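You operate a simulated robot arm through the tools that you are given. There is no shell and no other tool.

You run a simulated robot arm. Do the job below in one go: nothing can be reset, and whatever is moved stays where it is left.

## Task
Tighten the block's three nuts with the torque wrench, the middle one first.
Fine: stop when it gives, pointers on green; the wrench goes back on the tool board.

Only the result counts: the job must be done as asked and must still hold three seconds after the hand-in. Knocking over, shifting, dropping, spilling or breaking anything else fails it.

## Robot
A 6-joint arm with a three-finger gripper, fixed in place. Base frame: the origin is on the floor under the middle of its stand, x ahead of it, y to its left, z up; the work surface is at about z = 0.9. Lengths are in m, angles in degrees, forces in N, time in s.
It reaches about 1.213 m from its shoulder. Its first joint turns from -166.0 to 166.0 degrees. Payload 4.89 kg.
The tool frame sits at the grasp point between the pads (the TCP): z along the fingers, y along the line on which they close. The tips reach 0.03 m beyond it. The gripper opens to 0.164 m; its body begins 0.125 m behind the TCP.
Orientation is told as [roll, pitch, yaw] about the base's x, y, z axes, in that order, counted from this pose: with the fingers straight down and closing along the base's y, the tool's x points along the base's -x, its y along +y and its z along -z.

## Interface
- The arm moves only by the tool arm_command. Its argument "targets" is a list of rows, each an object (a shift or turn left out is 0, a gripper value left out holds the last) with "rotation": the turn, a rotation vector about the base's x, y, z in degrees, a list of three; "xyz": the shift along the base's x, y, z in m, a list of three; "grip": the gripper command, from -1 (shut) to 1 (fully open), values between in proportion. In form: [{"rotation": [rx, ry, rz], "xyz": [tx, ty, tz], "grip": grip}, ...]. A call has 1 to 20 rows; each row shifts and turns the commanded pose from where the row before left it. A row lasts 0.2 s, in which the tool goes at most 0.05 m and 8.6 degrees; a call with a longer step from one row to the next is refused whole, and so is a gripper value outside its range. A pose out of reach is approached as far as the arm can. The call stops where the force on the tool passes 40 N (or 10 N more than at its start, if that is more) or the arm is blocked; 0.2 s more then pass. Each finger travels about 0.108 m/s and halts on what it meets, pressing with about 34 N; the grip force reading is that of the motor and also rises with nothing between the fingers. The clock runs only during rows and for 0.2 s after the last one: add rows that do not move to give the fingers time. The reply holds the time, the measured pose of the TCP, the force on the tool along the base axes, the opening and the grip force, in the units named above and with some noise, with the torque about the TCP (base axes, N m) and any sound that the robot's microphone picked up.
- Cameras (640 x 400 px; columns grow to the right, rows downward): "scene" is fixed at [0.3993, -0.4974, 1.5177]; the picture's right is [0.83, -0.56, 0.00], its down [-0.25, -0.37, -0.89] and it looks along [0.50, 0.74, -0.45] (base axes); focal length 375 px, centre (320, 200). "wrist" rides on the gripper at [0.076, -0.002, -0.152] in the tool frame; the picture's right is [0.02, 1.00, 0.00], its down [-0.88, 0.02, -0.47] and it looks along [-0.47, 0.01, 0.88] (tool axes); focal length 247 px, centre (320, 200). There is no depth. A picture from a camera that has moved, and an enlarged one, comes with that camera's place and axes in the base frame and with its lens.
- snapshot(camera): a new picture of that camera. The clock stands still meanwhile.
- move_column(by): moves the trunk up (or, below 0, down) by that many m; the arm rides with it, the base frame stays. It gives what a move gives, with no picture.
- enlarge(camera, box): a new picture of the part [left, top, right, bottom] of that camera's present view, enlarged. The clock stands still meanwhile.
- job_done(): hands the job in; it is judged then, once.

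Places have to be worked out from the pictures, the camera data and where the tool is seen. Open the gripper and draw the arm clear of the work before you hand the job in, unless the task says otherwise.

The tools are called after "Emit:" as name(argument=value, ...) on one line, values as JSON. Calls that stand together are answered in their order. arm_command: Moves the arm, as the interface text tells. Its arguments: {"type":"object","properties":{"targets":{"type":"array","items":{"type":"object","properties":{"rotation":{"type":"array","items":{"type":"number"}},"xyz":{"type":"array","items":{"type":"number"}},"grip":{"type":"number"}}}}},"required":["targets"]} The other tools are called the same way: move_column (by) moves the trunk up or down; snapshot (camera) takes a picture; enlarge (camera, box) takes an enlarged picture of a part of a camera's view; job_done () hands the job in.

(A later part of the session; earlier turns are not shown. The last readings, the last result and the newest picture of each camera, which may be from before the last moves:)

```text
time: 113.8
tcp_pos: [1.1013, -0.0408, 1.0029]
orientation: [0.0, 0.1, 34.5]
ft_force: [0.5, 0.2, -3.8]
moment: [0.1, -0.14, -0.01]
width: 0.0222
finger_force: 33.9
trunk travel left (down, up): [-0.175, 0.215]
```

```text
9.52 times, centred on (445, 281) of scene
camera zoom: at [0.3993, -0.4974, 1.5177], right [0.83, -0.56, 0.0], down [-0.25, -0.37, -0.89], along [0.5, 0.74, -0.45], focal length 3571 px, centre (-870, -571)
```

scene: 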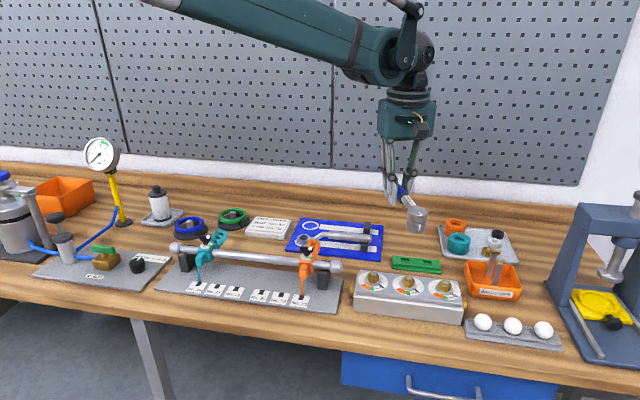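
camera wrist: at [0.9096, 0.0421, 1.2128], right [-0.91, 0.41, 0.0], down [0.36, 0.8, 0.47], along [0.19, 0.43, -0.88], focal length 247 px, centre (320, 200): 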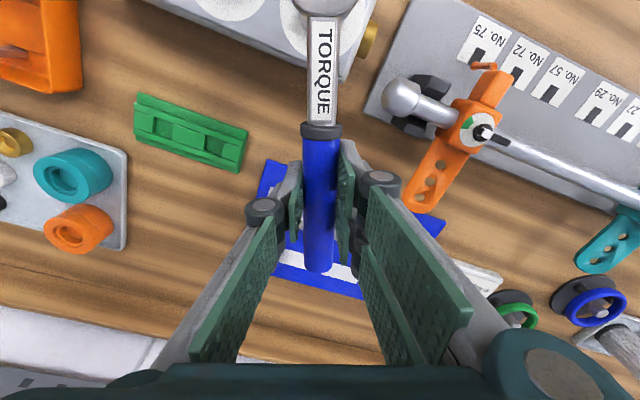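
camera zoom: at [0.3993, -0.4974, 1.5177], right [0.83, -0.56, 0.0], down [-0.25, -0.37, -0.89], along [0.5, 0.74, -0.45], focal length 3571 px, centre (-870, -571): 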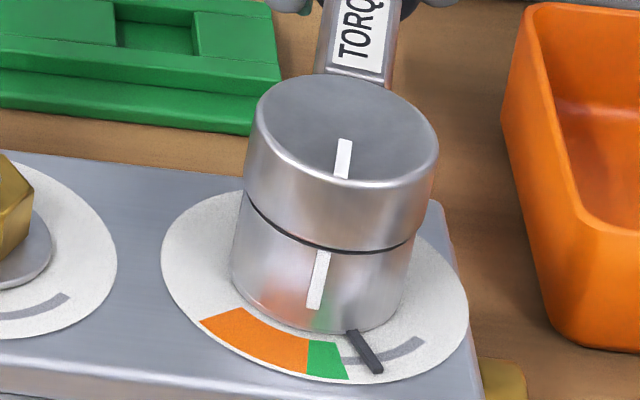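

The forces are zero and the pointer holds. I lift off and look at the nut's present hex angle.

Emit:
arm_command(targets=[{"xyz": [0, 0, 0.004]}, {"xyz": [0, 0, 0.006]}, {"xyz": [0, 0, 0.012]}, {"xyz": [0, 0, 0.016]}, {"xyz": [0, 0, 0.0174]}, {}, {}])

Emit:
enlarge(camera="scene", box=[425, 264, 465, 302])

Emit:
enlarge(camera="scene", box=[390, 264, 430, 302])

```text
time: 115.4
tcp_pos: [1.0999, -0.0409, 1.0577]
orientation: [0.0, 0.2, 34.6]
ft_force: [-0.1, 0.0, -2.7]
moment: [0.08, -0.16, 0.01]
width: 0.0226
finger_force: 34.3
trunk travel left (down, up): [-0.175, 0.215]
```

```text
10.53 times, centred on (445, 283) of scene
camera zoom: at [0.3993, -0.4974, 1.5177], right [0.83, -0.56, 0.0], down [-0.25, -0.37, -0.89], along [0.5, 0.74, -0.45], focal length 3947 px, centre (-996, -674)
```

zoom: 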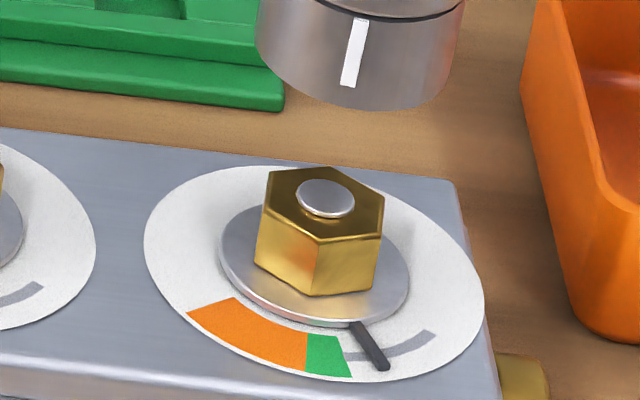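

```text
10.53 times, centred on (410, 283) of scene
camera zoom: at [0.3993, -0.4974, 1.5177], right [0.83, -0.56, 0.0], down [-0.25, -0.37, -0.89], along [0.5, 0.74, -0.45], focal length 3947 px, centre (-627, -674)
```

zoom: 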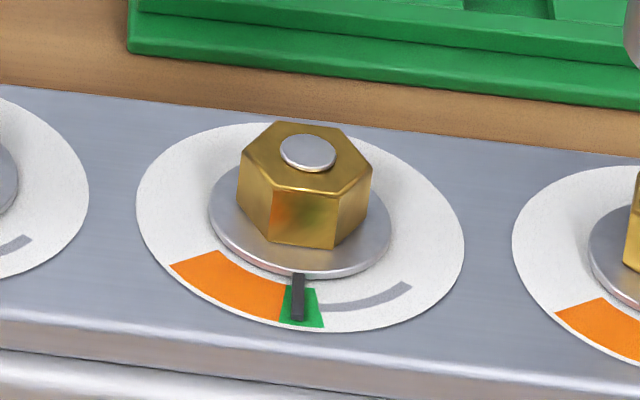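

The nut's hex corners are now at about 35° (mod 60), matching the force-free angle. I re-index the wrench to 94.5° above the right nut.

Emit:
arm_command(targets=[{"xyz": [-0.013425, 0.0064, 0], "rotation": [0, 0, 7.5]}, {"xyz": [-0.013425, 0.0064, 0], "rotation": [0, 0, 7.5]}, {"xyz": [-0.013425, 0.0064, 0], "rotation": [0, 0, 7.5]}, {"xyz": [-0.013425, 0.0064, 0], "rotation": [0, 0, 7.5]}, {"xyz": [-0.013425, 0.0064, 0], "rotation": [0, 0, 7.5]}, {"xyz": [-0.013425, 0.0064, 0], "rotation": [0, 0, 7.5]}, {"xyz": [-0.013425, 0.0064, 0], "rotation": [0, 0, 7.5]}, {"xyz": [-0.013425, 0.0064, 0], "rotation": [0, 0, 7.5]}, {}, {}])

Emit:
arm_command(targets=[{"xyz": [0, 0, -0.015]}, {"xyz": [0, 0, -0.015]}, {"xyz": [0, 0, -0.0054]}, {}, {}])

Emit:
enlarge(camera="scene", box=[430, 264, 464, 302])

Emit:
enlarge(camera="scene", box=[360, 210, 490, 310])

```text
time: 117.6
tcp_pos: [0.9928, 0.0101, 1.0584]
orientation: [0.0, 0.1, 94.6]
ft_force: [-0.5, 0.1, -3.5]
moment: [0.14, -0.02, 0.0]
width: 0.0222
finger_force: 33.9
trunk travel left (down, up): [-0.175, 0.215]
```

```text
time: 118.8
tcp_pos: [0.9933, 0.0111, 1.0243]
orientation: [0.0, 0.1, 94.5]
ft_force: [0.5, -0.2, -3.7]
moment: [0.17, 0.04, 0.0]
width: 0.0224
finger_force: 34.0
trunk travel left (down, up): [-0.175, 0.215]
```

```text
10.53 times, centred on (447, 283) of scene
camera zoom: at [0.3993, -0.4974, 1.5177], right [0.83, -0.56, 0.0], down [-0.25, -0.37, -0.89], along [0.5, 0.74, -0.45], focal length 3947 px, centre (-1017, -674)
```

zoom: 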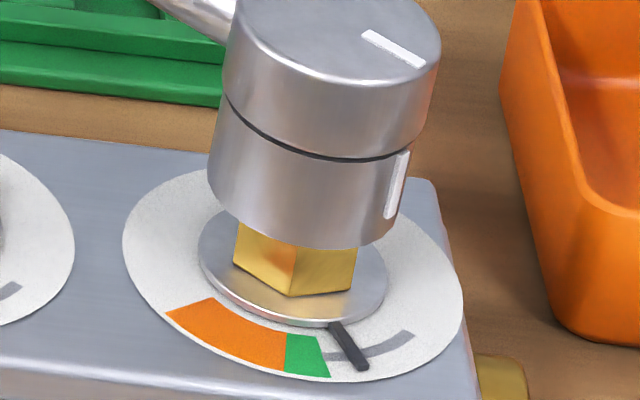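

```text
4.00 times, centred on (425, 260) of scene
camera zoom: at [0.3993, -0.4974, 1.5177], right [0.83, -0.56, 0.0], down [-0.25, -0.37, -0.89], along [0.5, 0.74, -0.45], focal length 1500 px, centre (-100, -40)
```

zoom: 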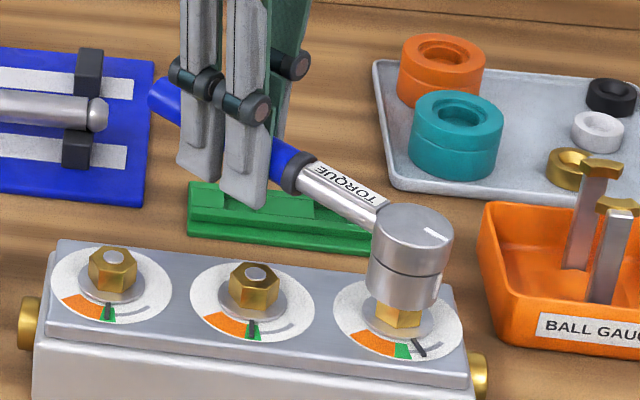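

The fingers clear the green block (which is low) and the middle nut. I descend onto the right nut with force monitoring.

Emit:
arm_command(targets=[{"xyz": [0, 0, -0.002]}, {"xyz": [0, 0, -0.002]}, {"xyz": [0, 0, -0.001]}, {"xyz": [0, 0, -0.001]}, {"xyz": [0, 0, -0.001]}, {}])

Emit:
arm_command(targets=[{"xyz": [0, 0, -0.001]}, {"xyz": [0, 0, -0.001]}, {}])

Emit:
arm_command(targets=[{"xyz": [0, 0, -0.001]}, {"xyz": [0, 0, -0.001]}, {"xyz": [0, 0, -0.001]}, {}])

Emit:
enlarge(camera="scene", box=[430, 264, 464, 302])

```text
time: 120.2
tcp_pos: [0.9944, 0.0106, 1.0166]
orientation: [0.0, 0.1, 94.5]
ft_force: [2.1, -0.4, -1.9]
moment: [0.06, -0.08, 0.27]
width: 0.0225
finger_force: 34.3
trunk travel left (down, up): [-0.175, 0.215]
```

```text
time: 121.0
tcp_pos: [0.9949, 0.0103, 1.0154]
orientation: [0.0, 0.1, 94.5]
ft_force: [1.4, 0.0, -2.8]
moment: [0.19, -0.06, 0.14]
width: 0.0225
finger_force: 34.4
trunk travel left (down, up): [-0.175, 0.215]
```

```text
time: 122.0
tcp_pos: [0.9943, 0.0104, 1.0114]
orientation: [0.0, 0.1, 94.5]
ft_force: [0.8, -0.8, -2.7]
moment: [0.19, 0.01, 0.14]
width: 0.0222
finger_force: 33.9
trunk travel left (down, up): [-0.175, 0.215]
```

```text
10.53 times, centred on (447, 283) of scene
camera zoom: at [0.3993, -0.4974, 1.5177], right [0.83, -0.56, 0.0], down [-0.25, -0.37, -0.89], along [0.5, 0.74, -0.45], focal length 3947 px, centre (-1017, -674)
```

zoom: 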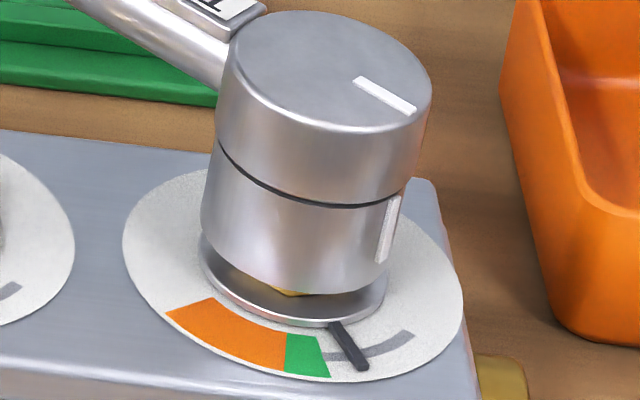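

It is sliding in with only about 1 N of side force. I nudge +0.4 mm in x to centre it and finish seating.

Emit:
arm_command(targets=[{"xyz": [0.0004, 0, -0.001]}, {"xyz": [0, 0, -0.001]}, {"xyz": [0, 0, -0.001]}, {"xyz": [0, 0, -0.001]}, {}])

Emit:
arm_command(targets=[{"xyz": [0, 0, -0.001]}, {"xyz": [0, 0, -0.001]}, {"xyz": [0, 0, -0.001]}, {"xyz": [0, 0, -0.001]}, {}])

Emit:
enlarge(camera="scene", box=[360, 210, 490, 310])

```text
time: 123.2
tcp_pos: [0.9947, 0.0114, 1.0093]
orientation: [0.0, 0.1, 94.5]
ft_force: [0.5, -0.6, -3.4]
moment: [0.14, -0.01, -0.01]
width: 0.022
finger_force: 34.2
trunk travel left (down, up): [-0.175, 0.215]
```

```text
time: 124.4
tcp_pos: [0.9933, 0.0116, 1.0034]
orientation: [0.1, 0.1, 94.5]
ft_force: [0.8, -0.9, -3.8]
moment: [0.14, 0.02, 0.07]
width: 0.0225
finger_force: 33.6
trunk travel left (down, up): [-0.175, 0.215]
```

```text
4.00 times, centred on (425, 260) of scene
camera zoom: at [0.3993, -0.4974, 1.5177], right [0.83, -0.56, 0.0], down [-0.25, -0.37, -0.89], along [0.5, 0.74, -0.45], focal length 1500 px, centre (-100, -40)
```

zoom: 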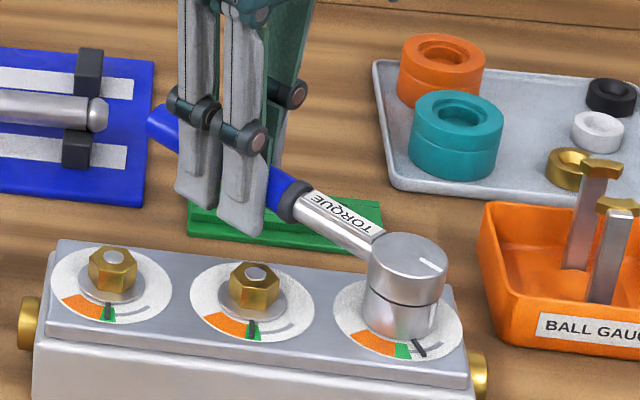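

It is seated and free. Second stroke: I sweep clockwise from 94.5°; I expect the green edge near 72° and the give near 58°.

Emit:
arm_command(targets=[{"xyz": [0.005184, 0.000294, 0], "rotation": [0, 0, -2.5]}, {"xyz": [0.005192, 6.8e-05, 0], "rotation": [0, 0, -2.5]}, {"xyz": [0.00519, -0.000158, 0], "rotation": [0, 0, -2.5]}, {"xyz": [0.005178, -0.000384, 0], "rotation": [0, 0, -2.5]}, {}])

Emit:
arm_command(targets=[{"xyz": [0.005155, -0.00061, 0], "rotation": [0, 0, -2.5]}, {"xyz": [0.005125, -0.000835, 0], "rotation": [0, 0, -2.5]}, {}])

Emit:
enlarge(camera="scene", box=[425, 260, 465, 302])

```text
time: 125.6
tcp_pos: [1.015, 0.0099, 1.0032]
orientation: [0.0, 0.1, 84.5]
ft_force: [2.5, -0.5, -3.7]
moment: [0.12, -0.15, 0.32]
width: 0.0224
finger_force: 33.9
trunk travel left (down, up): [-0.175, 0.215]
```

```text
time: 126.4
tcp_pos: [1.0254, 0.0093, 1.0028]
orientation: [0.0, 0.0, 79.5]
ft_force: [-2.8, 2.2, -6.5]
moment: [0.3, -0.14, 0.14]
width: 0.0225
finger_force: 34.2
trunk travel left (down, up): [-0.175, 0.215]
```

```text
9.52 times, centred on (445, 281) of scene
camera zoom: at [0.3993, -0.4974, 1.5177], right [0.83, -0.56, 0.0], down [-0.25, -0.37, -0.89], along [0.5, 0.74, -0.45], focal length 3571 px, centre (-870, -571)
```

zoom: 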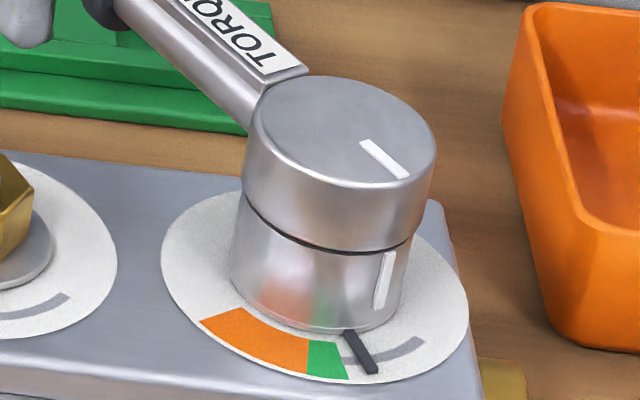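

Emit:
arm_command(targets=[{"xyz": [0.005082, -0.001057, 0], "rotation": [0, 0, -2.5]}, {"xyz": [0.005033, -0.001278, 0], "rotation": [0, 0, -2.5]}, {}])

Emit:
arm_command(targets=[{"xyz": [0.004972, -0.001496, 0], "rotation": [0, 0, -2.5]}, {}])

Emit:
enlarge(camera="scene", box=[425, 260, 465, 302])

```text
time: 127.2
tcp_pos: [1.0357, 0.0063, 1.0033]
orientation: [0.0, 0.1, 74.5]
ft_force: [-6.2, 2.0, -12.4]
moment: [0.66, -0.18, -0.06]
width: 0.0222
finger_force: 34.0
trunk travel left (down, up): [-0.175, 0.215]
```

```text
time: 127.8
tcp_pos: [1.0399, 0.0055, 1.0036]
orientation: [0.1, 0.1, 72.1]
ft_force: [-5.8, 1.8, -12.7]
moment: [0.61, -0.17, 0.03]
width: 0.0226
finger_force: 34.1
trunk travel left (down, up): [-0.175, 0.215]
```

```text
9.52 times, centred on (445, 281) of scene
camera zoom: at [0.3993, -0.4974, 1.5177], right [0.83, -0.56, 0.0], down [-0.25, -0.37, -0.89], along [0.5, 0.74, -0.45], focal length 3571 px, centre (-870, -571)
```

zoom: 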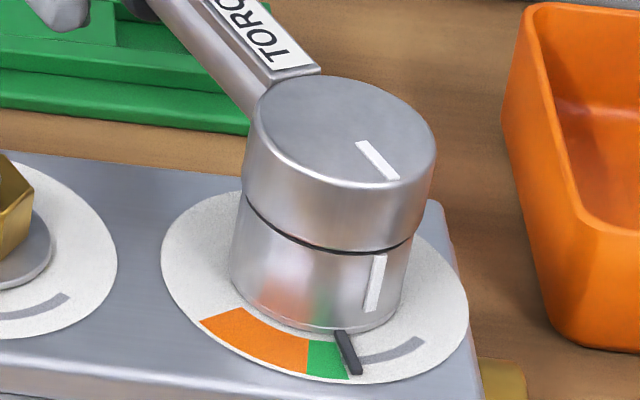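

The pointer is about 2° from green, as predicted. I switch to 1.25° steps.

Emit:
arm_command(targets=[{"xyz": [0.00247, -0.00083, 0], "rotation": [0, 0, -1.25]}, {"xyz": [0.00243, -0.00088, 0], "rotation": [0, 0, -1.25]}, {}])

Emit:
arm_command(targets=[{"xyz": [0.00243, -0.00094, 0], "rotation": [0, 0, -1.25]}, {"xyz": [0.00239, -0.00099, 0], "rotation": [0, 0, -1.25]}, {}])

Emit:
enlarge(camera="scene", box=[437, 286, 457, 302])

```text
time: 128.6
tcp_pos: [1.0452, 0.0036, 1.0035]
orientation: [0.0, 0.1, 69.5]
ft_force: [-5.3, 3.6, -5.1]
moment: [-0.03, 0.02, 0.11]
width: 0.0223
finger_force: 34.3
trunk travel left (down, up): [-0.175, 0.215]
```

```text
time: 129.4
tcp_pos: [1.0505, 0.0014, 1.0034]
orientation: [-0.1, 0.1, 66.9]
ft_force: [-8.8, 2.3, -4.6]
moment: [-0.17, 0.14, -0.09]
width: 0.0224
finger_force: 34.1
trunk travel left (down, up): [-0.175, 0.215]
```

```text
16.00 times, centred on (447, 294) of scene
camera zoom: at [0.3993, -0.4974, 1.5177], right [0.83, -0.56, 0.0], down [-0.25, -0.37, -0.89], along [0.5, 0.74, -0.45], focal length 6000 px, centre (-1712, -1304)
```

zoom: 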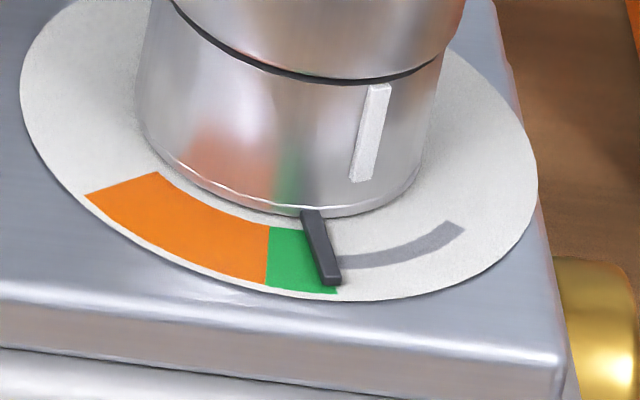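

The pointer is entering green. I continue in 1.25° steps.

Emit:
arm_command(targets=[{"xyz": [0.00239, -0.00104, 0], "rotation": [0, 0, -1.25]}, {}])

Emit:
arm_command(targets=[{"xyz": [0.002345, -0.00109, 0], "rotation": [0, 0, -1.25]}, {}])

Emit:
arm_command(targets=[{"xyz": [0.00234, -0.00114, 0], "rotation": [0, 0, -1.25]}, {}])

Emit:
enlarge(camera="scene", box=[437, 286, 457, 302])

```text
time: 130.0
tcp_pos: [1.0525, 0.0005, 1.0034]
orientation: [0.0, 0.1, 65.8]
ft_force: [-7.1, 1.7, -4.4]
moment: [-0.4, 0.22, -0.01]
width: 0.0223
finger_force: 33.5
trunk travel left (down, up): [-0.175, 0.215]
```

```text
time: 130.6
tcp_pos: [1.0553, -0.0005, 1.0029]
orientation: [0.0, 0.0, 64.5]
ft_force: [-5.8, 2.2, -2.3]
moment: [-0.56, 0.23, 0.13]
width: 0.0223
finger_force: 33.8
trunk travel left (down, up): [-0.175, 0.215]
```

```text
time: 131.2
tcp_pos: [1.0575, -0.0006, 1.0034]
orientation: [-0.1, 0.1, 63.3]
ft_force: [-7.0, 3.0, -4.7]
moment: [-0.27, 0.2, 0.02]
width: 0.0223
finger_force: 33.7
trunk travel left (down, up): [-0.175, 0.215]
```

```text
16.00 times, centred on (447, 294) of scene
camera zoom: at [0.3993, -0.4974, 1.5177], right [0.83, -0.56, 0.0], down [-0.25, -0.37, -0.89], along [0.5, 0.74, -0.45], focal length 6000 px, centre (-1712, -1304)
```

zoom: 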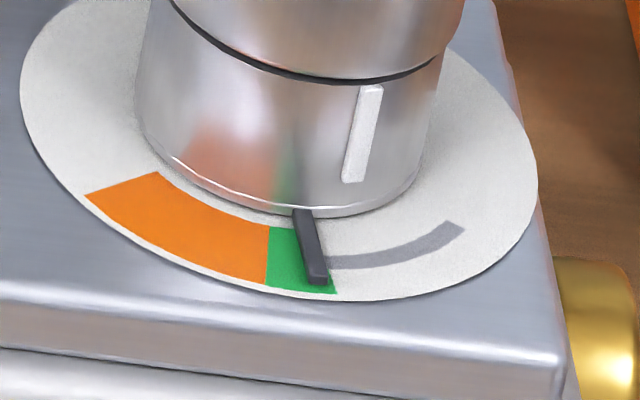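

The pointer is well inside green, right of centre. I continue with 1.25° steps and check the dial each two steps.

Emit:
arm_command(targets=[{"xyz": [0.002296, -0.001195, 0], "rotation": [0, 0, -1.25]}, {}])

Emit:
arm_command(targets=[{"xyz": [0.00229, -0.001245, 0], "rotation": [0, 0, -1.25]}, {}])

Emit:
enlarge(camera="scene", box=[437, 286, 457, 302])

```text
time: 131.8
tcp_pos: [1.0599, -0.0033, 1.0039]
orientation: [-0.1, 0.1, 62.0]
ft_force: [-8.0, 3.1, -4.3]
moment: [-0.23, 0.14, -0.08]
width: 0.0224
finger_force: 34.0
trunk travel left (down, up): [-0.175, 0.215]
```

```text
time: 132.4
tcp_pos: [1.062, -0.0044, 1.003]
orientation: [-0.1, 0.1, 60.8]
ft_force: [-8.2, 2.8, -3.3]
moment: [-0.25, 0.18, -0.03]
width: 0.0223
finger_force: 34.6
trunk travel left (down, up): [-0.175, 0.215]
```

```text
16.00 times, centred on (447, 294) of scene
camera zoom: at [0.3993, -0.4974, 1.5177], right [0.83, -0.56, 0.0], down [-0.25, -0.37, -0.89], along [0.5, 0.74, -0.45], focal length 6000 px, centre (-1712, -1304)
```

zoom: 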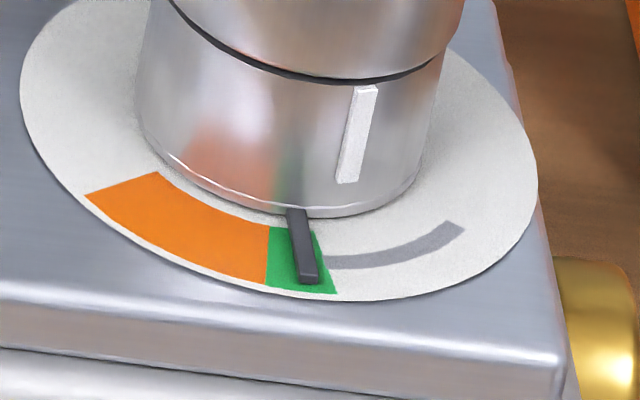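

The pointer is close to the centre of green. I take 1° steps now, watching for the point where it stops following.

Emit:
arm_command(targets=[{"xyz": [0.0018, -0.00103, 0], "rotation": [0, 0, -1.0]}, {}])

Emit:
arm_command(targets=[{"xyz": [0.00178, -0.00106, 0], "rotation": [0, 0, -1.0]}, {}])

Emit:
enlarge(camera="scene", box=[437, 286, 457, 302])

```text
time: 133.0
tcp_pos: [1.0637, -0.006, 1.0048]
orientation: [0.0, 0.2, 59.8]
ft_force: [-10.6, 0.8, -7.6]
moment: [-0.02, 0.09, -0.21]
width: 0.0225
finger_force: 33.9
trunk travel left (down, up): [-0.175, 0.215]
```

```text
time: 133.6
tcp_pos: [1.0641, -0.0068, 1.0045]
orientation: [0.0, 0.2, 58.6]
ft_force: [-10.6, 1.1, -7.8]
moment: [-0.01, 0.09, -0.17]
width: 0.0224
finger_force: 34.0
trunk travel left (down, up): [-0.175, 0.215]
```

```text
16.00 times, centred on (447, 294) of scene
camera zoom: at [0.3993, -0.4974, 1.5177], right [0.83, -0.56, 0.0], down [-0.25, -0.37, -0.89], along [0.5, 0.74, -0.45], focal length 6000 px, centre (-1712, -1304)
```

zoom: 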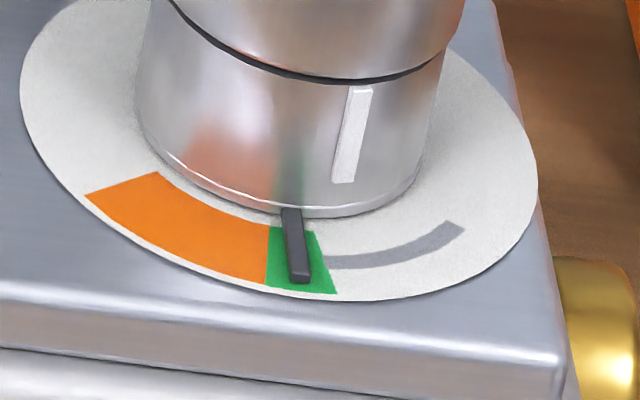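

Emit:
arm_command(targets=[{"xyz": [0.00176, -0.00109, 0], "rotation": [0, 0, -1.0]}, {}])

Emit:
enlarge(camera="scene", box=[437, 286, 457, 302])

Emit:
arm_command(targets=[{"xyz": [0.00174, -0.00112, 0], "rotation": [0, 0, -1.0]}, {}])

Emit:
enlarge(camera="scene", box=[437, 286, 457, 302])

```text
time: 134.2
tcp_pos: [1.0677, -0.0068, 1.0033]
orientation: [0.0, 0.1, 57.8]
ft_force: [-9.8, 2.7, -6.0]
moment: [-0.12, 0.13, -0.2]
width: 0.0225
finger_force: 34.3
trunk travel left (down, up): [-0.175, 0.215]
```

```text
16.00 times, centred on (447, 294) of scene
camera zoom: at [0.3993, -0.4974, 1.5177], right [0.83, -0.56, 0.0], down [-0.25, -0.37, -0.89], along [0.5, 0.74, -0.45], focal length 6000 px, centre (-1712, -1304)
```

zoom: 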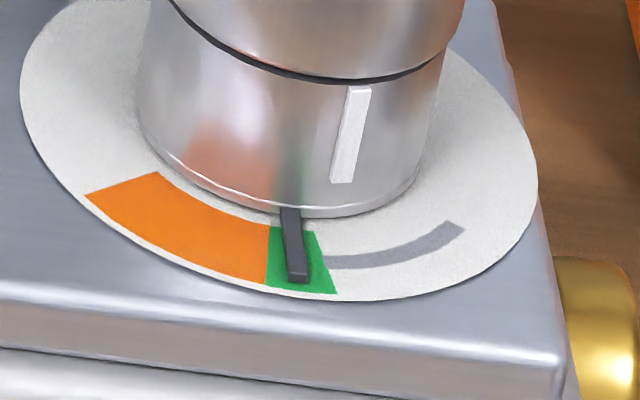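

```text
time: 134.8
tcp_pos: [1.0683, -0.0074, 1.004]
orientation: [0.0, 0.1, 56.8]
ft_force: [-8.9, 2.0, -5.2]
moment: [-0.22, 0.19, -0.12]
width: 0.0224
finger_force: 34.4
trunk travel left (down, up): [-0.175, 0.215]
```

```text
16.00 times, centred on (447, 294) of scene
camera zoom: at [0.3993, -0.4974, 1.5177], right [0.83, -0.56, 0.0], down [-0.25, -0.37, -0.89], along [0.5, 0.74, -0.45], focal length 6000 px, centre (-1712, -1304)
```

zoom: 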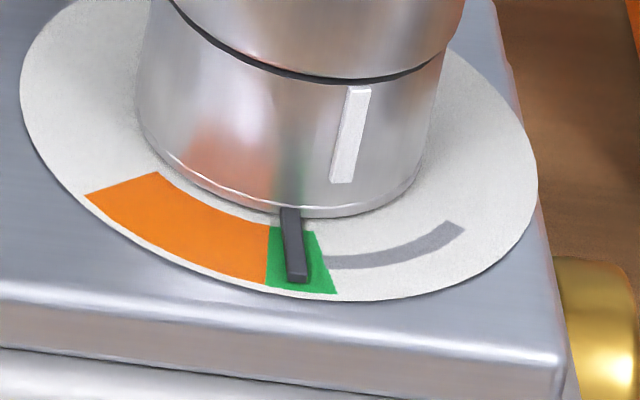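

The pointer now barely moves (about 1 px per degree): the wrench is giving. Two more degrees confirm it, as on the other nuts.

Emit:
arm_command(targets=[{"xyz": [0.00172, -0.00115, 0], "rotation": [0, 0, -1.0]}, {}])

Emit:
arm_command(targets=[{"xyz": [0.0017, -0.00118, 0], "rotation": [0, 0, -1.0]}, {}])

Emit:
enlarge(camera="scene", box=[437, 286, 457, 302])

```text
time: 135.4
tcp_pos: [1.071, -0.0091, 1.0033]
orientation: [0.0, 0.1, 55.8]
ft_force: [-8.5, 3.2, -4.0]
moment: [-0.29, 0.27, -0.07]
width: 0.0224
finger_force: 34.0
trunk travel left (down, up): [-0.175, 0.215]
```

```text
time: 136.0
tcp_pos: [1.0719, -0.0103, 1.0034]
orientation: [0.0, 0.1, 54.7]
ft_force: [-9.3, 2.6, -3.7]
moment: [-0.28, 0.2, -0.24]
width: 0.0225
finger_force: 33.9
trunk travel left (down, up): [-0.175, 0.215]
```

```text
16.00 times, centred on (447, 294) of scene
camera zoom: at [0.3993, -0.4974, 1.5177], right [0.83, -0.56, 0.0], down [-0.25, -0.37, -0.89], along [0.5, 0.74, -0.45], focal length 6000 px, centre (-1712, -1304)
```

zoom: 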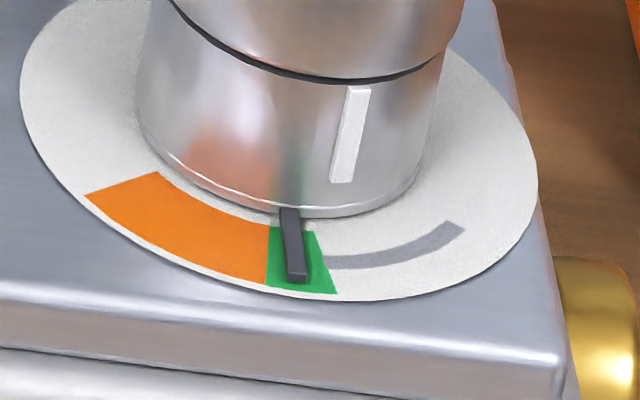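

The right nut has given at mid-green. I stop and back off counter-clockwise to unload.

Emit:
arm_command(targets=[{"xyz": [-0.004305, 0.002904, 0], "rotation": [0, 0, 2.5]}, {"xyz": [-0.004427, 0.002713, 0], "rotation": [0, 0, 2.5]}, {"xyz": [-0.004541, 0.002517, 0], "rotation": [0, 0, 2.5]}, {}])

Emit:
arm_command(targets=[{"xyz": [-0.004646, 0.002317, 0], "rotation": [0, 0, 2.5]}, {"xyz": [-0.004743, 0.002111, 0], "rotation": [0, 0, 2.5]}, {"xyz": [-0.00483, 0.001903, 0], "rotation": [0, 0, 2.5]}, {}])

Emit:
enlarge(camera="scene", box=[425, 260, 465, 302])

```text
time: 137.0
tcp_pos: [1.0604, -0.0015, 1.0039]
orientation: [0.0, 0.1, 62.3]
ft_force: [-3.5, 0.2, -4.1]
moment: [-0.09, 0.11, -0.23]
width: 0.0222
finger_force: 33.5
trunk travel left (down, up): [-0.175, 0.215]
```

```text
time: 138.0
tcp_pos: [1.0451, 0.0046, 1.0044]
orientation: [0.0, 0.1, 69.8]
ft_force: [-0.2, 0.7, -2.9]
moment: [0.15, -0.07, -0.02]
width: 0.0223
finger_force: 34.1
trunk travel left (down, up): [-0.175, 0.215]
```

```text
9.52 times, centred on (445, 281) of scene
camera zoom: at [0.3993, -0.4974, 1.5177], right [0.83, -0.56, 0.0], down [-0.25, -0.37, -0.89], along [0.5, 0.74, -0.45], focal length 3571 px, centre (-870, -571)
```

zoom: 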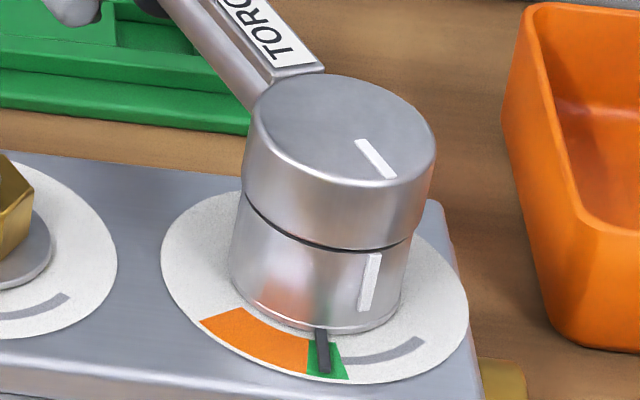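

The torque is gone and the right pointer is on green. I lift off and inspect all three dials.

Emit:
arm_command(targets=[{"xyz": [0, 0, 0.004]}, {"xyz": [0, 0, 0.006]}, {"xyz": [0, 0, 0.012]}, {"xyz": [0, 0, 0.016]}, {"xyz": [0, 0, 0.0174]}, {"xyz": [0, 0, 0.04]}, {"xyz": [0, 0, 0.04]}, {}])

Emit:
enlarge(camera="scene", box=[350, 250, 480, 325])

```text
time: 139.8
tcp_pos: [1.0434, 0.004, 1.1412]
orientation: [0.0, 0.1, 69.9]
ft_force: [-0.3, 0.6, -2.4]
moment: [0.17, -0.14, -0.01]
width: 0.0225
finger_force: 34.1
trunk travel left (down, up): [-0.175, 0.215]
```

```text
4.92 times, centred on (415, 288) of scene
camera zoom: at [0.3993, -0.4974, 1.5177], right [0.83, -0.56, 0.0], down [-0.25, -0.37, -0.89], along [0.5, 0.74, -0.45], focal length 1846 px, centre (-148, -231)
```

zoom: 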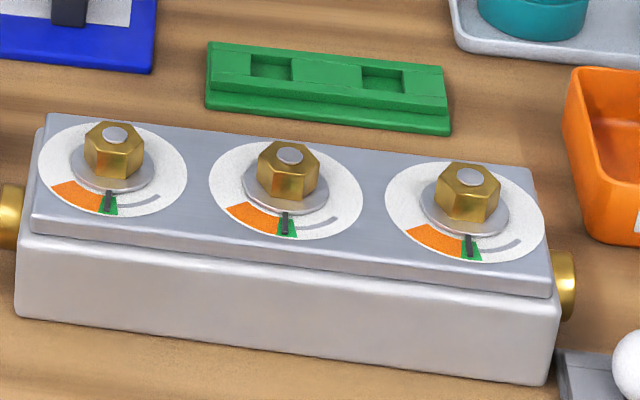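

All three pointers appear on green. I zoom in once more on each to be certain before putting the wrench away.

Emit:
enlarge(camera="scene", box=[355, 268, 395, 298])

Emit:
enlarge(camera="scene", box=[390, 272, 430, 302])

Emit:
enlarge(camera="scene", box=[426, 276, 466, 306])

```text
13.33 times, centred on (375, 283) of scene
camera zoom: at [0.3993, -0.4974, 1.5177], right [0.83, -0.56, 0.0], down [-0.25, -0.37, -0.89], along [0.5, 0.74, -0.45], focal length 5000 px, centre (-413, -907)
```

zoom: 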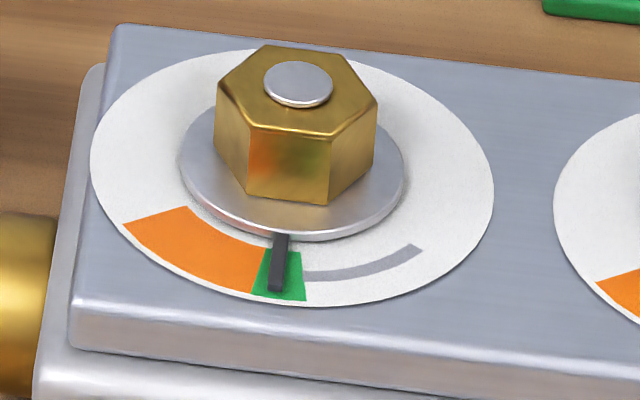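

```text
13.33 times, centred on (410, 287) of scene
camera zoom: at [0.3993, -0.4974, 1.5177], right [0.83, -0.56, 0.0], down [-0.25, -0.37, -0.89], along [0.5, 0.74, -0.45], focal length 5000 px, centre (-880, -960)
```

zoom: 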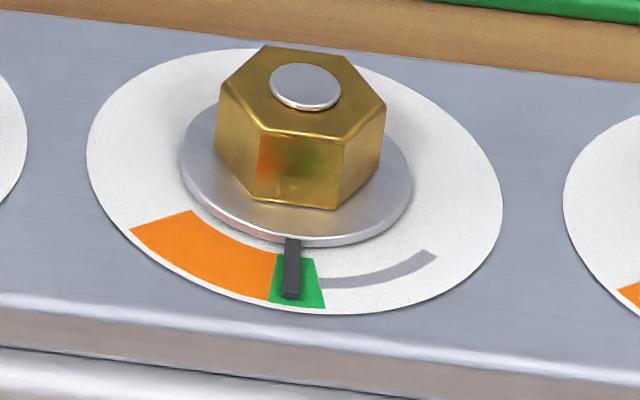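

```text
13.33 times, centred on (446, 291) of scene
camera zoom: at [0.3993, -0.4974, 1.5177], right [0.83, -0.56, 0.0], down [-0.25, -0.37, -0.89], along [0.5, 0.74, -0.45], focal length 5000 px, centre (-1360, -1013)
```

zoom: 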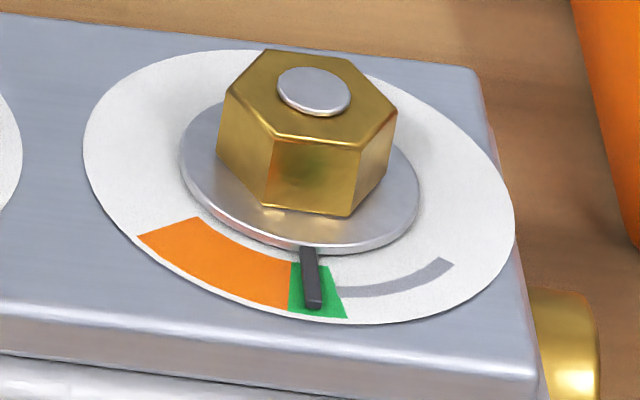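

All three pointers sit mid-green. Now I carry the wrench back toward the tool board at a safe height, turning the handle to -45°.

Emit:
arm_command(targets=[{"xyz": [-0.00053, 0.02046, 0], "rotation": [0, 0, -8.2]}, {"xyz": [-0.00053, 0.02046, 0], "rotation": [0, 0, -8.2]}, {"xyz": [-0.00053, 0.02046, 0], "rotation": [0, 0, -8.2]}, {"xyz": [-0.00053, 0.02046, 0], "rotation": [0, 0, -8.2]}, {"xyz": [-0.00053, 0.02046, 0], "rotation": [0, 0, -8.2]}, {"xyz": [-0.00053, 0.02046, 0], "rotation": [0, 0, -8.2]}, {"xyz": [-0.00053, 0.02046, 0], "rotation": [0, 0, -8.2]}, {"xyz": [-0.00053, 0.02046, 0], "rotation": [0, 0, -8.2]}, {"xyz": [-0.00053, 0.02046, 0], "rotation": [0, 0, -8.2]}, {"xyz": [-0.00053, 0.02046, 0], "rotation": [0, 0, -8.2]}, {"xyz": [-0.00053, 0.02046, 0], "rotation": [0, 0, -8.2]}, {"xyz": [-0.00053, 0.02046, 0], "rotation": [0, 0, -8.2]}, {"xyz": [-0.00053, 0.02046, 0], "rotation": [0, 0, -8.2]}, {"xyz": [-0.00051, 0.02052, 0], "rotation": [0, 0, -8.15]}, {}, {}])

Emit:
arm_command(targets=[{"xyz": [0, 0, -0.05]}, {"xyz": [0, 0, -0.05]}, {"xyz": [0, 0, -0.04]}, {"xyz": [0, 0, -0.013]}, {}, {}])

Emit:
arm_command(targets=[{}])

Emit:
arm_command(targets=[{}])

Emit:
enlarge(camera="scene", box=[270, 180, 390, 260])

Emit:
snapshot(camera="wrist")

```text
time: 143.2
tcp_pos: [1.0397, 0.2912, 1.1392]
orientation: [0.0, 0.1, -44.9]
ft_force: [0.1, 0.9, -3.8]
moment: [-0.13, -0.12, 0.01]
width: 0.0226
finger_force: 33.8
trunk travel left (down, up): [-0.175, 0.215]
```

```text
time: 144.6
tcp_pos: [1.0373, 0.2913, 0.9852]
orientation: [0.0, 0.0, -45.0]
ft_force: [-0.4, -0.8, -3.8]
moment: [-0.11, -0.12, 0.0]
width: 0.0222
finger_force: 34.1
trunk travel left (down, up): [-0.175, 0.215]
```

```text
time: 145.0
tcp_pos: [1.0379, 0.2912, 0.9853]
orientation: [0.1, 0.1, -45.0]
ft_force: [1.0, 0.7, -2.8]
moment: [-0.1, -0.09, 0.01]
width: 0.0225
finger_force: 34.1
trunk travel left (down, up): [-0.175, 0.215]
```

```text
time: 145.4
tcp_pos: [1.0372, 0.2903, 0.9853]
orientation: [0.1, 0.1, -45.0]
ft_force: [-0.1, 0.1, -3.9]
moment: [-0.13, -0.13, 0.02]
width: 0.0224
finger_force: 33.8
trunk travel left (down, up): [-0.175, 0.215]
```

```text
5.00 times, centred on (330, 220) of scene
camera zoom: at [0.3993, -0.4974, 1.5177], right [0.83, -0.56, 0.0], down [-0.25, -0.37, -0.89], along [0.5, 0.74, -0.45], focal length 1875 px, centre (270, 100)
```

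zoom: 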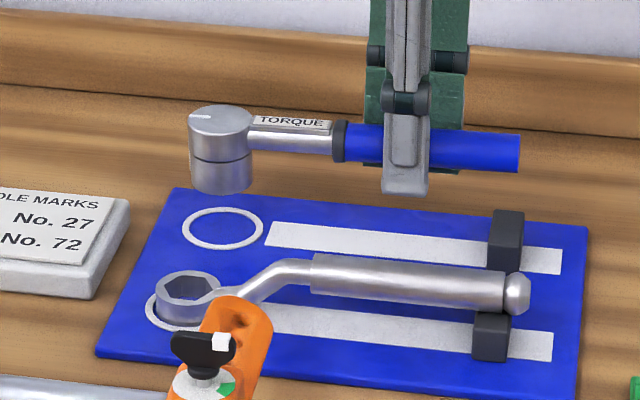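

```text
taken
camera wrist: at [0.9827, 0.3426, 1.1384], right [0.69, 0.72, 0.0], down [0.64, -0.61, 0.47], along [0.34, -0.33, -0.88], focal length 247 px, centre (320, 200)
```

wrist: 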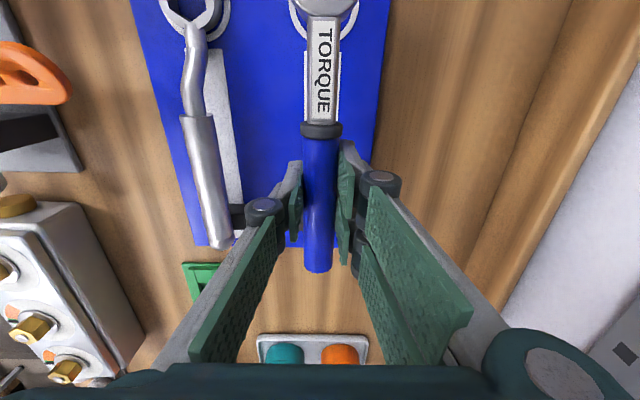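

The position matches the lift-off picture; the head droops by about 1°, so it will touch first. I lower most of the way, then in 1 mm steps with force checks.

Emit:
arm_command(targets=[{"xyz": [0, 0, -0.012]}, {"xyz": [0, 0, -0.012]}, {"xyz": [0, 0, -0.008]}, {}, {}])

Emit:
enlarge(camera="scene", box=[270, 180, 390, 260])

Emit:
enlarge(camera="scene", box=[300, 200, 332, 236])

```text
time: 146.6
tcp_pos: [1.0379, 0.2904, 0.9525]
orientation: [0.0, 0.1, -45.0]
ft_force: [0.6, 0.3, -2.5]
moment: [-0.13, -0.09, 0.02]
width: 0.0224
finger_force: 33.8
trunk travel left (down, up): [-0.175, 0.215]
```

```text
5.00 times, centred on (330, 220) of scene
camera zoom: at [0.3993, -0.4974, 1.5177], right [0.83, -0.56, 0.0], down [-0.25, -0.37, -0.89], along [0.5, 0.74, -0.45], focal length 1875 px, centre (270, 100)
```

zoom: 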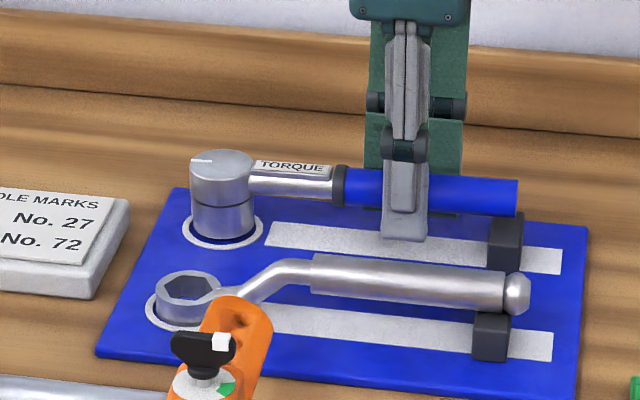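

```text
11.11 times, centred on (316, 218) of scene
camera zoom: at [0.3993, -0.4974, 1.5177], right [0.83, -0.56, 0.0], down [-0.25, -0.37, -0.89], along [0.5, 0.74, -0.45], focal length 4166 px, centre (364, 0)
```

zoom: 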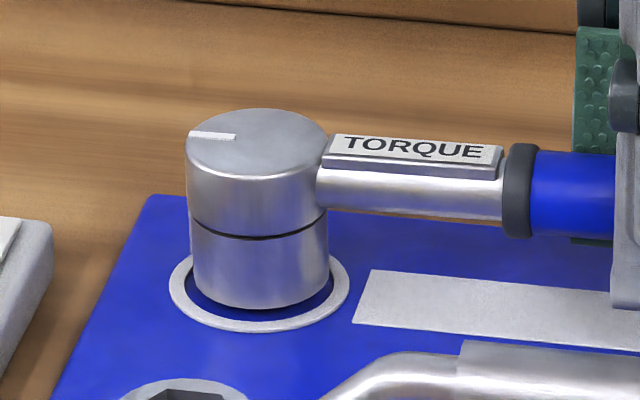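

Compared with the original picture, the head needs 3.6 mm and the handle end 8.6 mm more, so the wrench has pitched about 1.5° in the grip. I level it by turning 1.5° about the closing axis, then lower it.

Emit:
arm_command(targets=[{"rotation": [0.53, 0.53, 0]}, {"rotation": [0.53, 0.53, 0]}, {}, {"xyz": [0, 0, -0.0025]}, {"xyz": [0, 0, -0.002]}, {}, {}])

Emit:
enlarge(camera="scene", box=[270, 180, 390, 260])

Emit:
enlarge(camera="scene", box=[345, 205, 385, 241])

```text
time: 148.2
tcp_pos: [1.0378, 0.2905, 0.9489]
orientation: [0.0, 1.6, -45.0]
ft_force: [0.2, -0.4, -3.1]
moment: [-0.16, -0.13, 0.0]
width: 0.0222
finger_force: 33.9
trunk travel left (down, up): [-0.175, 0.215]
```

```text
5.00 times, centred on (330, 220) of scene
camera zoom: at [0.3993, -0.4974, 1.5177], right [0.83, -0.56, 0.0], down [-0.25, -0.37, -0.89], along [0.5, 0.74, -0.45], focal length 1875 px, centre (270, 100)
```

zoom: 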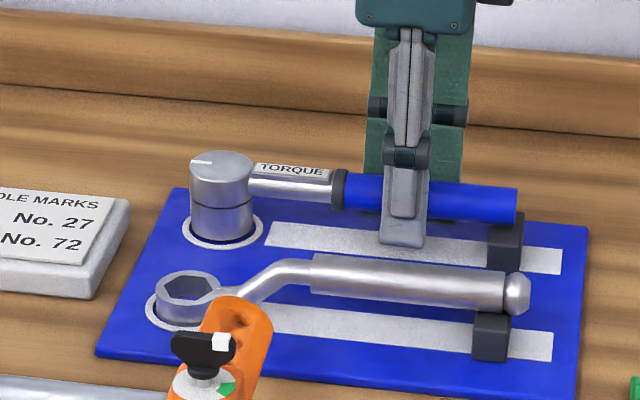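

```text
11.11 times, centred on (365, 223) of scene
camera zoom: at [0.3993, -0.4974, 1.5177], right [0.83, -0.56, 0.0], down [-0.25, -0.37, -0.89], along [0.5, 0.74, -0.45], focal length 4166 px, centre (-180, -56)
```

zoom: 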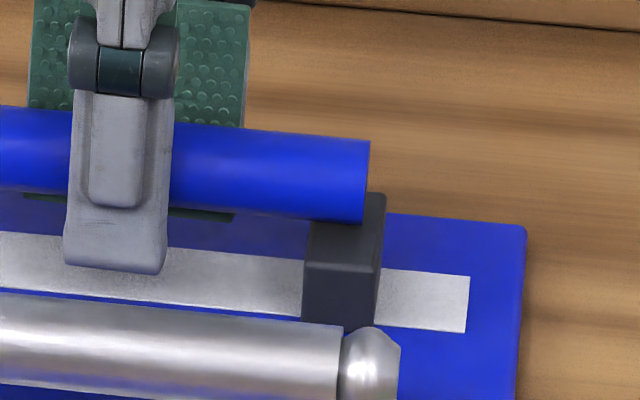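

The wrench is level again and both ends are about 3 mm above their rest. I lower in 0.7 mm steps until the weight transfers.

Emit:
arm_command(targets=[{"xyz": [0, 0, -0.0007]}, {"xyz": [0, 0, -0.0007]}, {}])

Emit:
arm_command(targets=[{"xyz": [0, 0, -0.0007]}, {}])

Emit:
arm_command(targets=[{"xyz": [0, 0, -0.0007]}, {}])

Emit:
enlarge(camera="scene", box=[270, 180, 390, 260])

```text
time: 149.0
tcp_pos: [1.0389, 0.2905, 0.9481]
orientation: [0.0, 1.6, -45.1]
ft_force: [0.0, 0.7, -1.7]
moment: [-0.13, -0.12, 0.04]
width: 0.0224
finger_force: 34.1
trunk travel left (down, up): [-0.175, 0.215]
```

```text
time: 149.6
tcp_pos: [1.037, 0.2913, 0.9472]
orientation: [-0.1, 1.6, -44.9]
ft_force: [0.9, 0.6, -2.7]
moment: [-0.12, -0.1, -0.02]
width: 0.0224
finger_force: 33.8
trunk travel left (down, up): [-0.175, 0.215]
```

```text
time: 150.2
tcp_pos: [1.0377, 0.2903, 0.9478]
orientation: [0.1, 1.7, -45.1]
ft_force: [-0.3, 1.1, -0.5]
moment: [-0.26, -0.21, 0.0]
width: 0.0223
finger_force: 34.0
trunk travel left (down, up): [-0.175, 0.215]
```

```text
5.00 times, centred on (330, 220) of scene
camera zoom: at [0.3993, -0.4974, 1.5177], right [0.83, -0.56, 0.0], down [-0.25, -0.37, -0.89], along [0.5, 0.74, -0.45], focal length 1875 px, centre (270, 100)
```

zoom: 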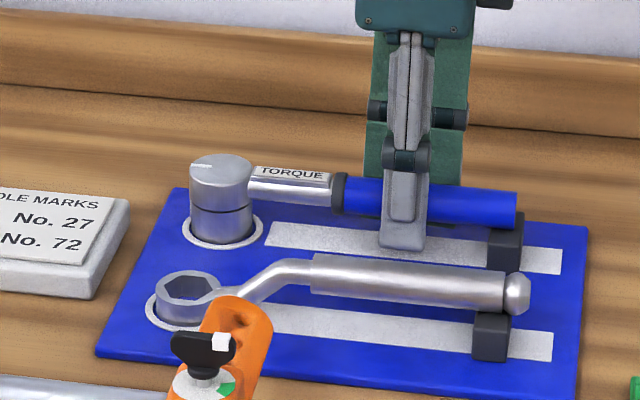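

The weight has transferred (Fz near 0) and the picture matches the original resting pose. I open the gripper part-way, to about 0.08 m, keeping clear of the ring wrench.

Emit:
arm_command(targets=[{"grip": -0.6}, {"grip": -0.4}, {"grip": -0.2}, {"grip": -0.03}, {}, {}])

Emit:
enlarge(camera="scene", box=[270, 180, 390, 260])

Emit:
snapshot(camera="wrist")

```text
time: 151.6
tcp_pos: [1.0364, 0.291, 0.9482]
orientation: [0.0, 1.6, -45.0]
ft_force: [-0.5, 0.6, 0.6]
moment: [0.0, -0.01, 0.03]
width: 0.0793
finger_force: 0.1
trunk travel left (down, up): [-0.175, 0.215]
```

```text
5.00 times, centred on (330, 220) of scene
camera zoom: at [0.3993, -0.4974, 1.5177], right [0.83, -0.56, 0.0], down [-0.25, -0.37, -0.89], along [0.5, 0.74, -0.45], focal length 1875 px, centre (270, 100)
```

zoom: 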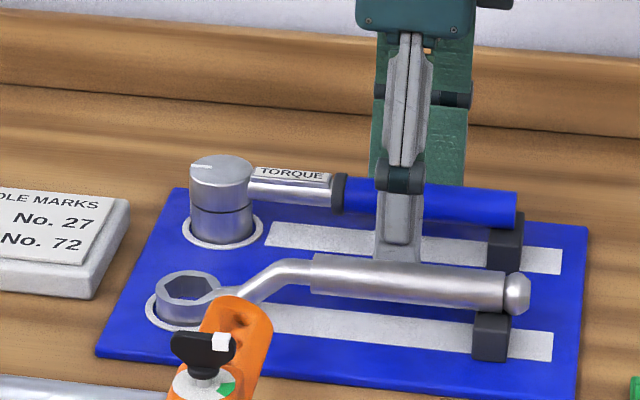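

```text
taken
camera wrist: at [0.9858, 0.3395, 1.1022], right [0.69, 0.72, 0.0], down [0.65, -0.62, 0.45], along [0.32, -0.31, -0.89], focal length 247 px, centre (320, 200)
```

wrist: 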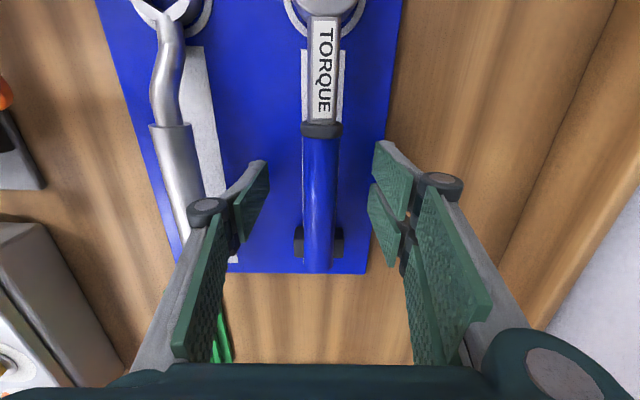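

The wrench rests on its mark and saddle exactly as it did originally. I raise the gripper straight up and away.

Emit:
arm_command(targets=[{"xyz": [0, 0, 0.01]}, {"xyz": [0, 0, 0.02]}, {"xyz": [0, 0, 0.03]}, {"xyz": [0, 0, 0.04]}, {"xyz": [0, 0, 0.045]}, {"xyz": [0, 0, 0.045], "rotation": [-0.53, -0.53, 0]}, {"xyz": [0, 0, 0.045], "rotation": [-0.53, -0.53, 0]}, {}, {}])

Emit:
snapshot(camera="scene")

Emit:
enlarge(camera="scene", box=[270, 180, 390, 260])

Emit:
snapshot(camera="wrist")

```text
time: 153.6
tcp_pos: [1.0372, 0.2925, 1.1812]
orientation: [0.1, 0.1, -45.1]
ft_force: [-0.3, -0.3, -0.3]
moment: [0.0, -0.1, 0.0]
width: 0.0794
finger_force: 0.1
trunk travel left (down, up): [-0.175, 0.215]
```

```text
taken
```

scene: 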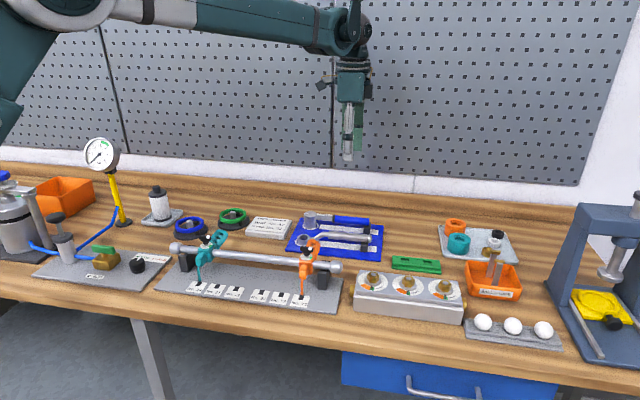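

```text
5.00 times, centred on (330, 220) of scene
camera zoom: at [0.3993, -0.4974, 1.5177], right [0.83, -0.56, 0.0], down [-0.25, -0.37, -0.89], along [0.5, 0.74, -0.45], focal length 1875 px, centre (270, 100)
```

zoom: 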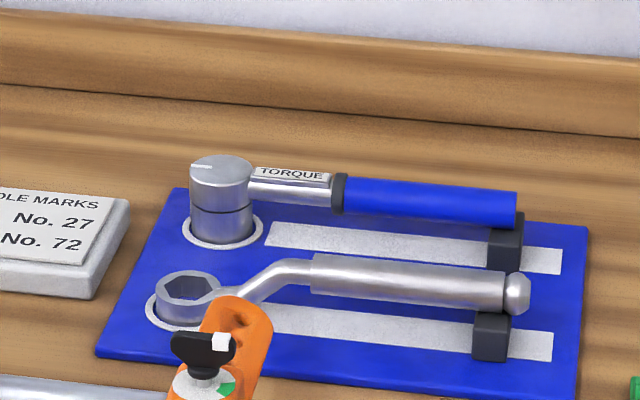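

```text
taken
camera wrist: at [0.9821, 0.3434, 1.3351], right [0.69, 0.72, 0.0], down [0.64, -0.61, 0.47], along [0.34, -0.33, -0.88], focal length 247 px, centre (320, 200)
```

wrist: 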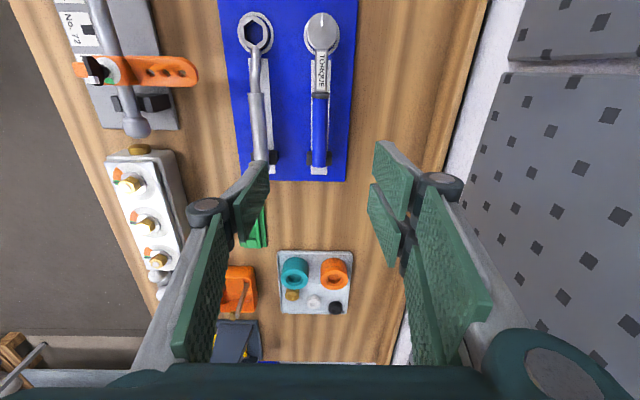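

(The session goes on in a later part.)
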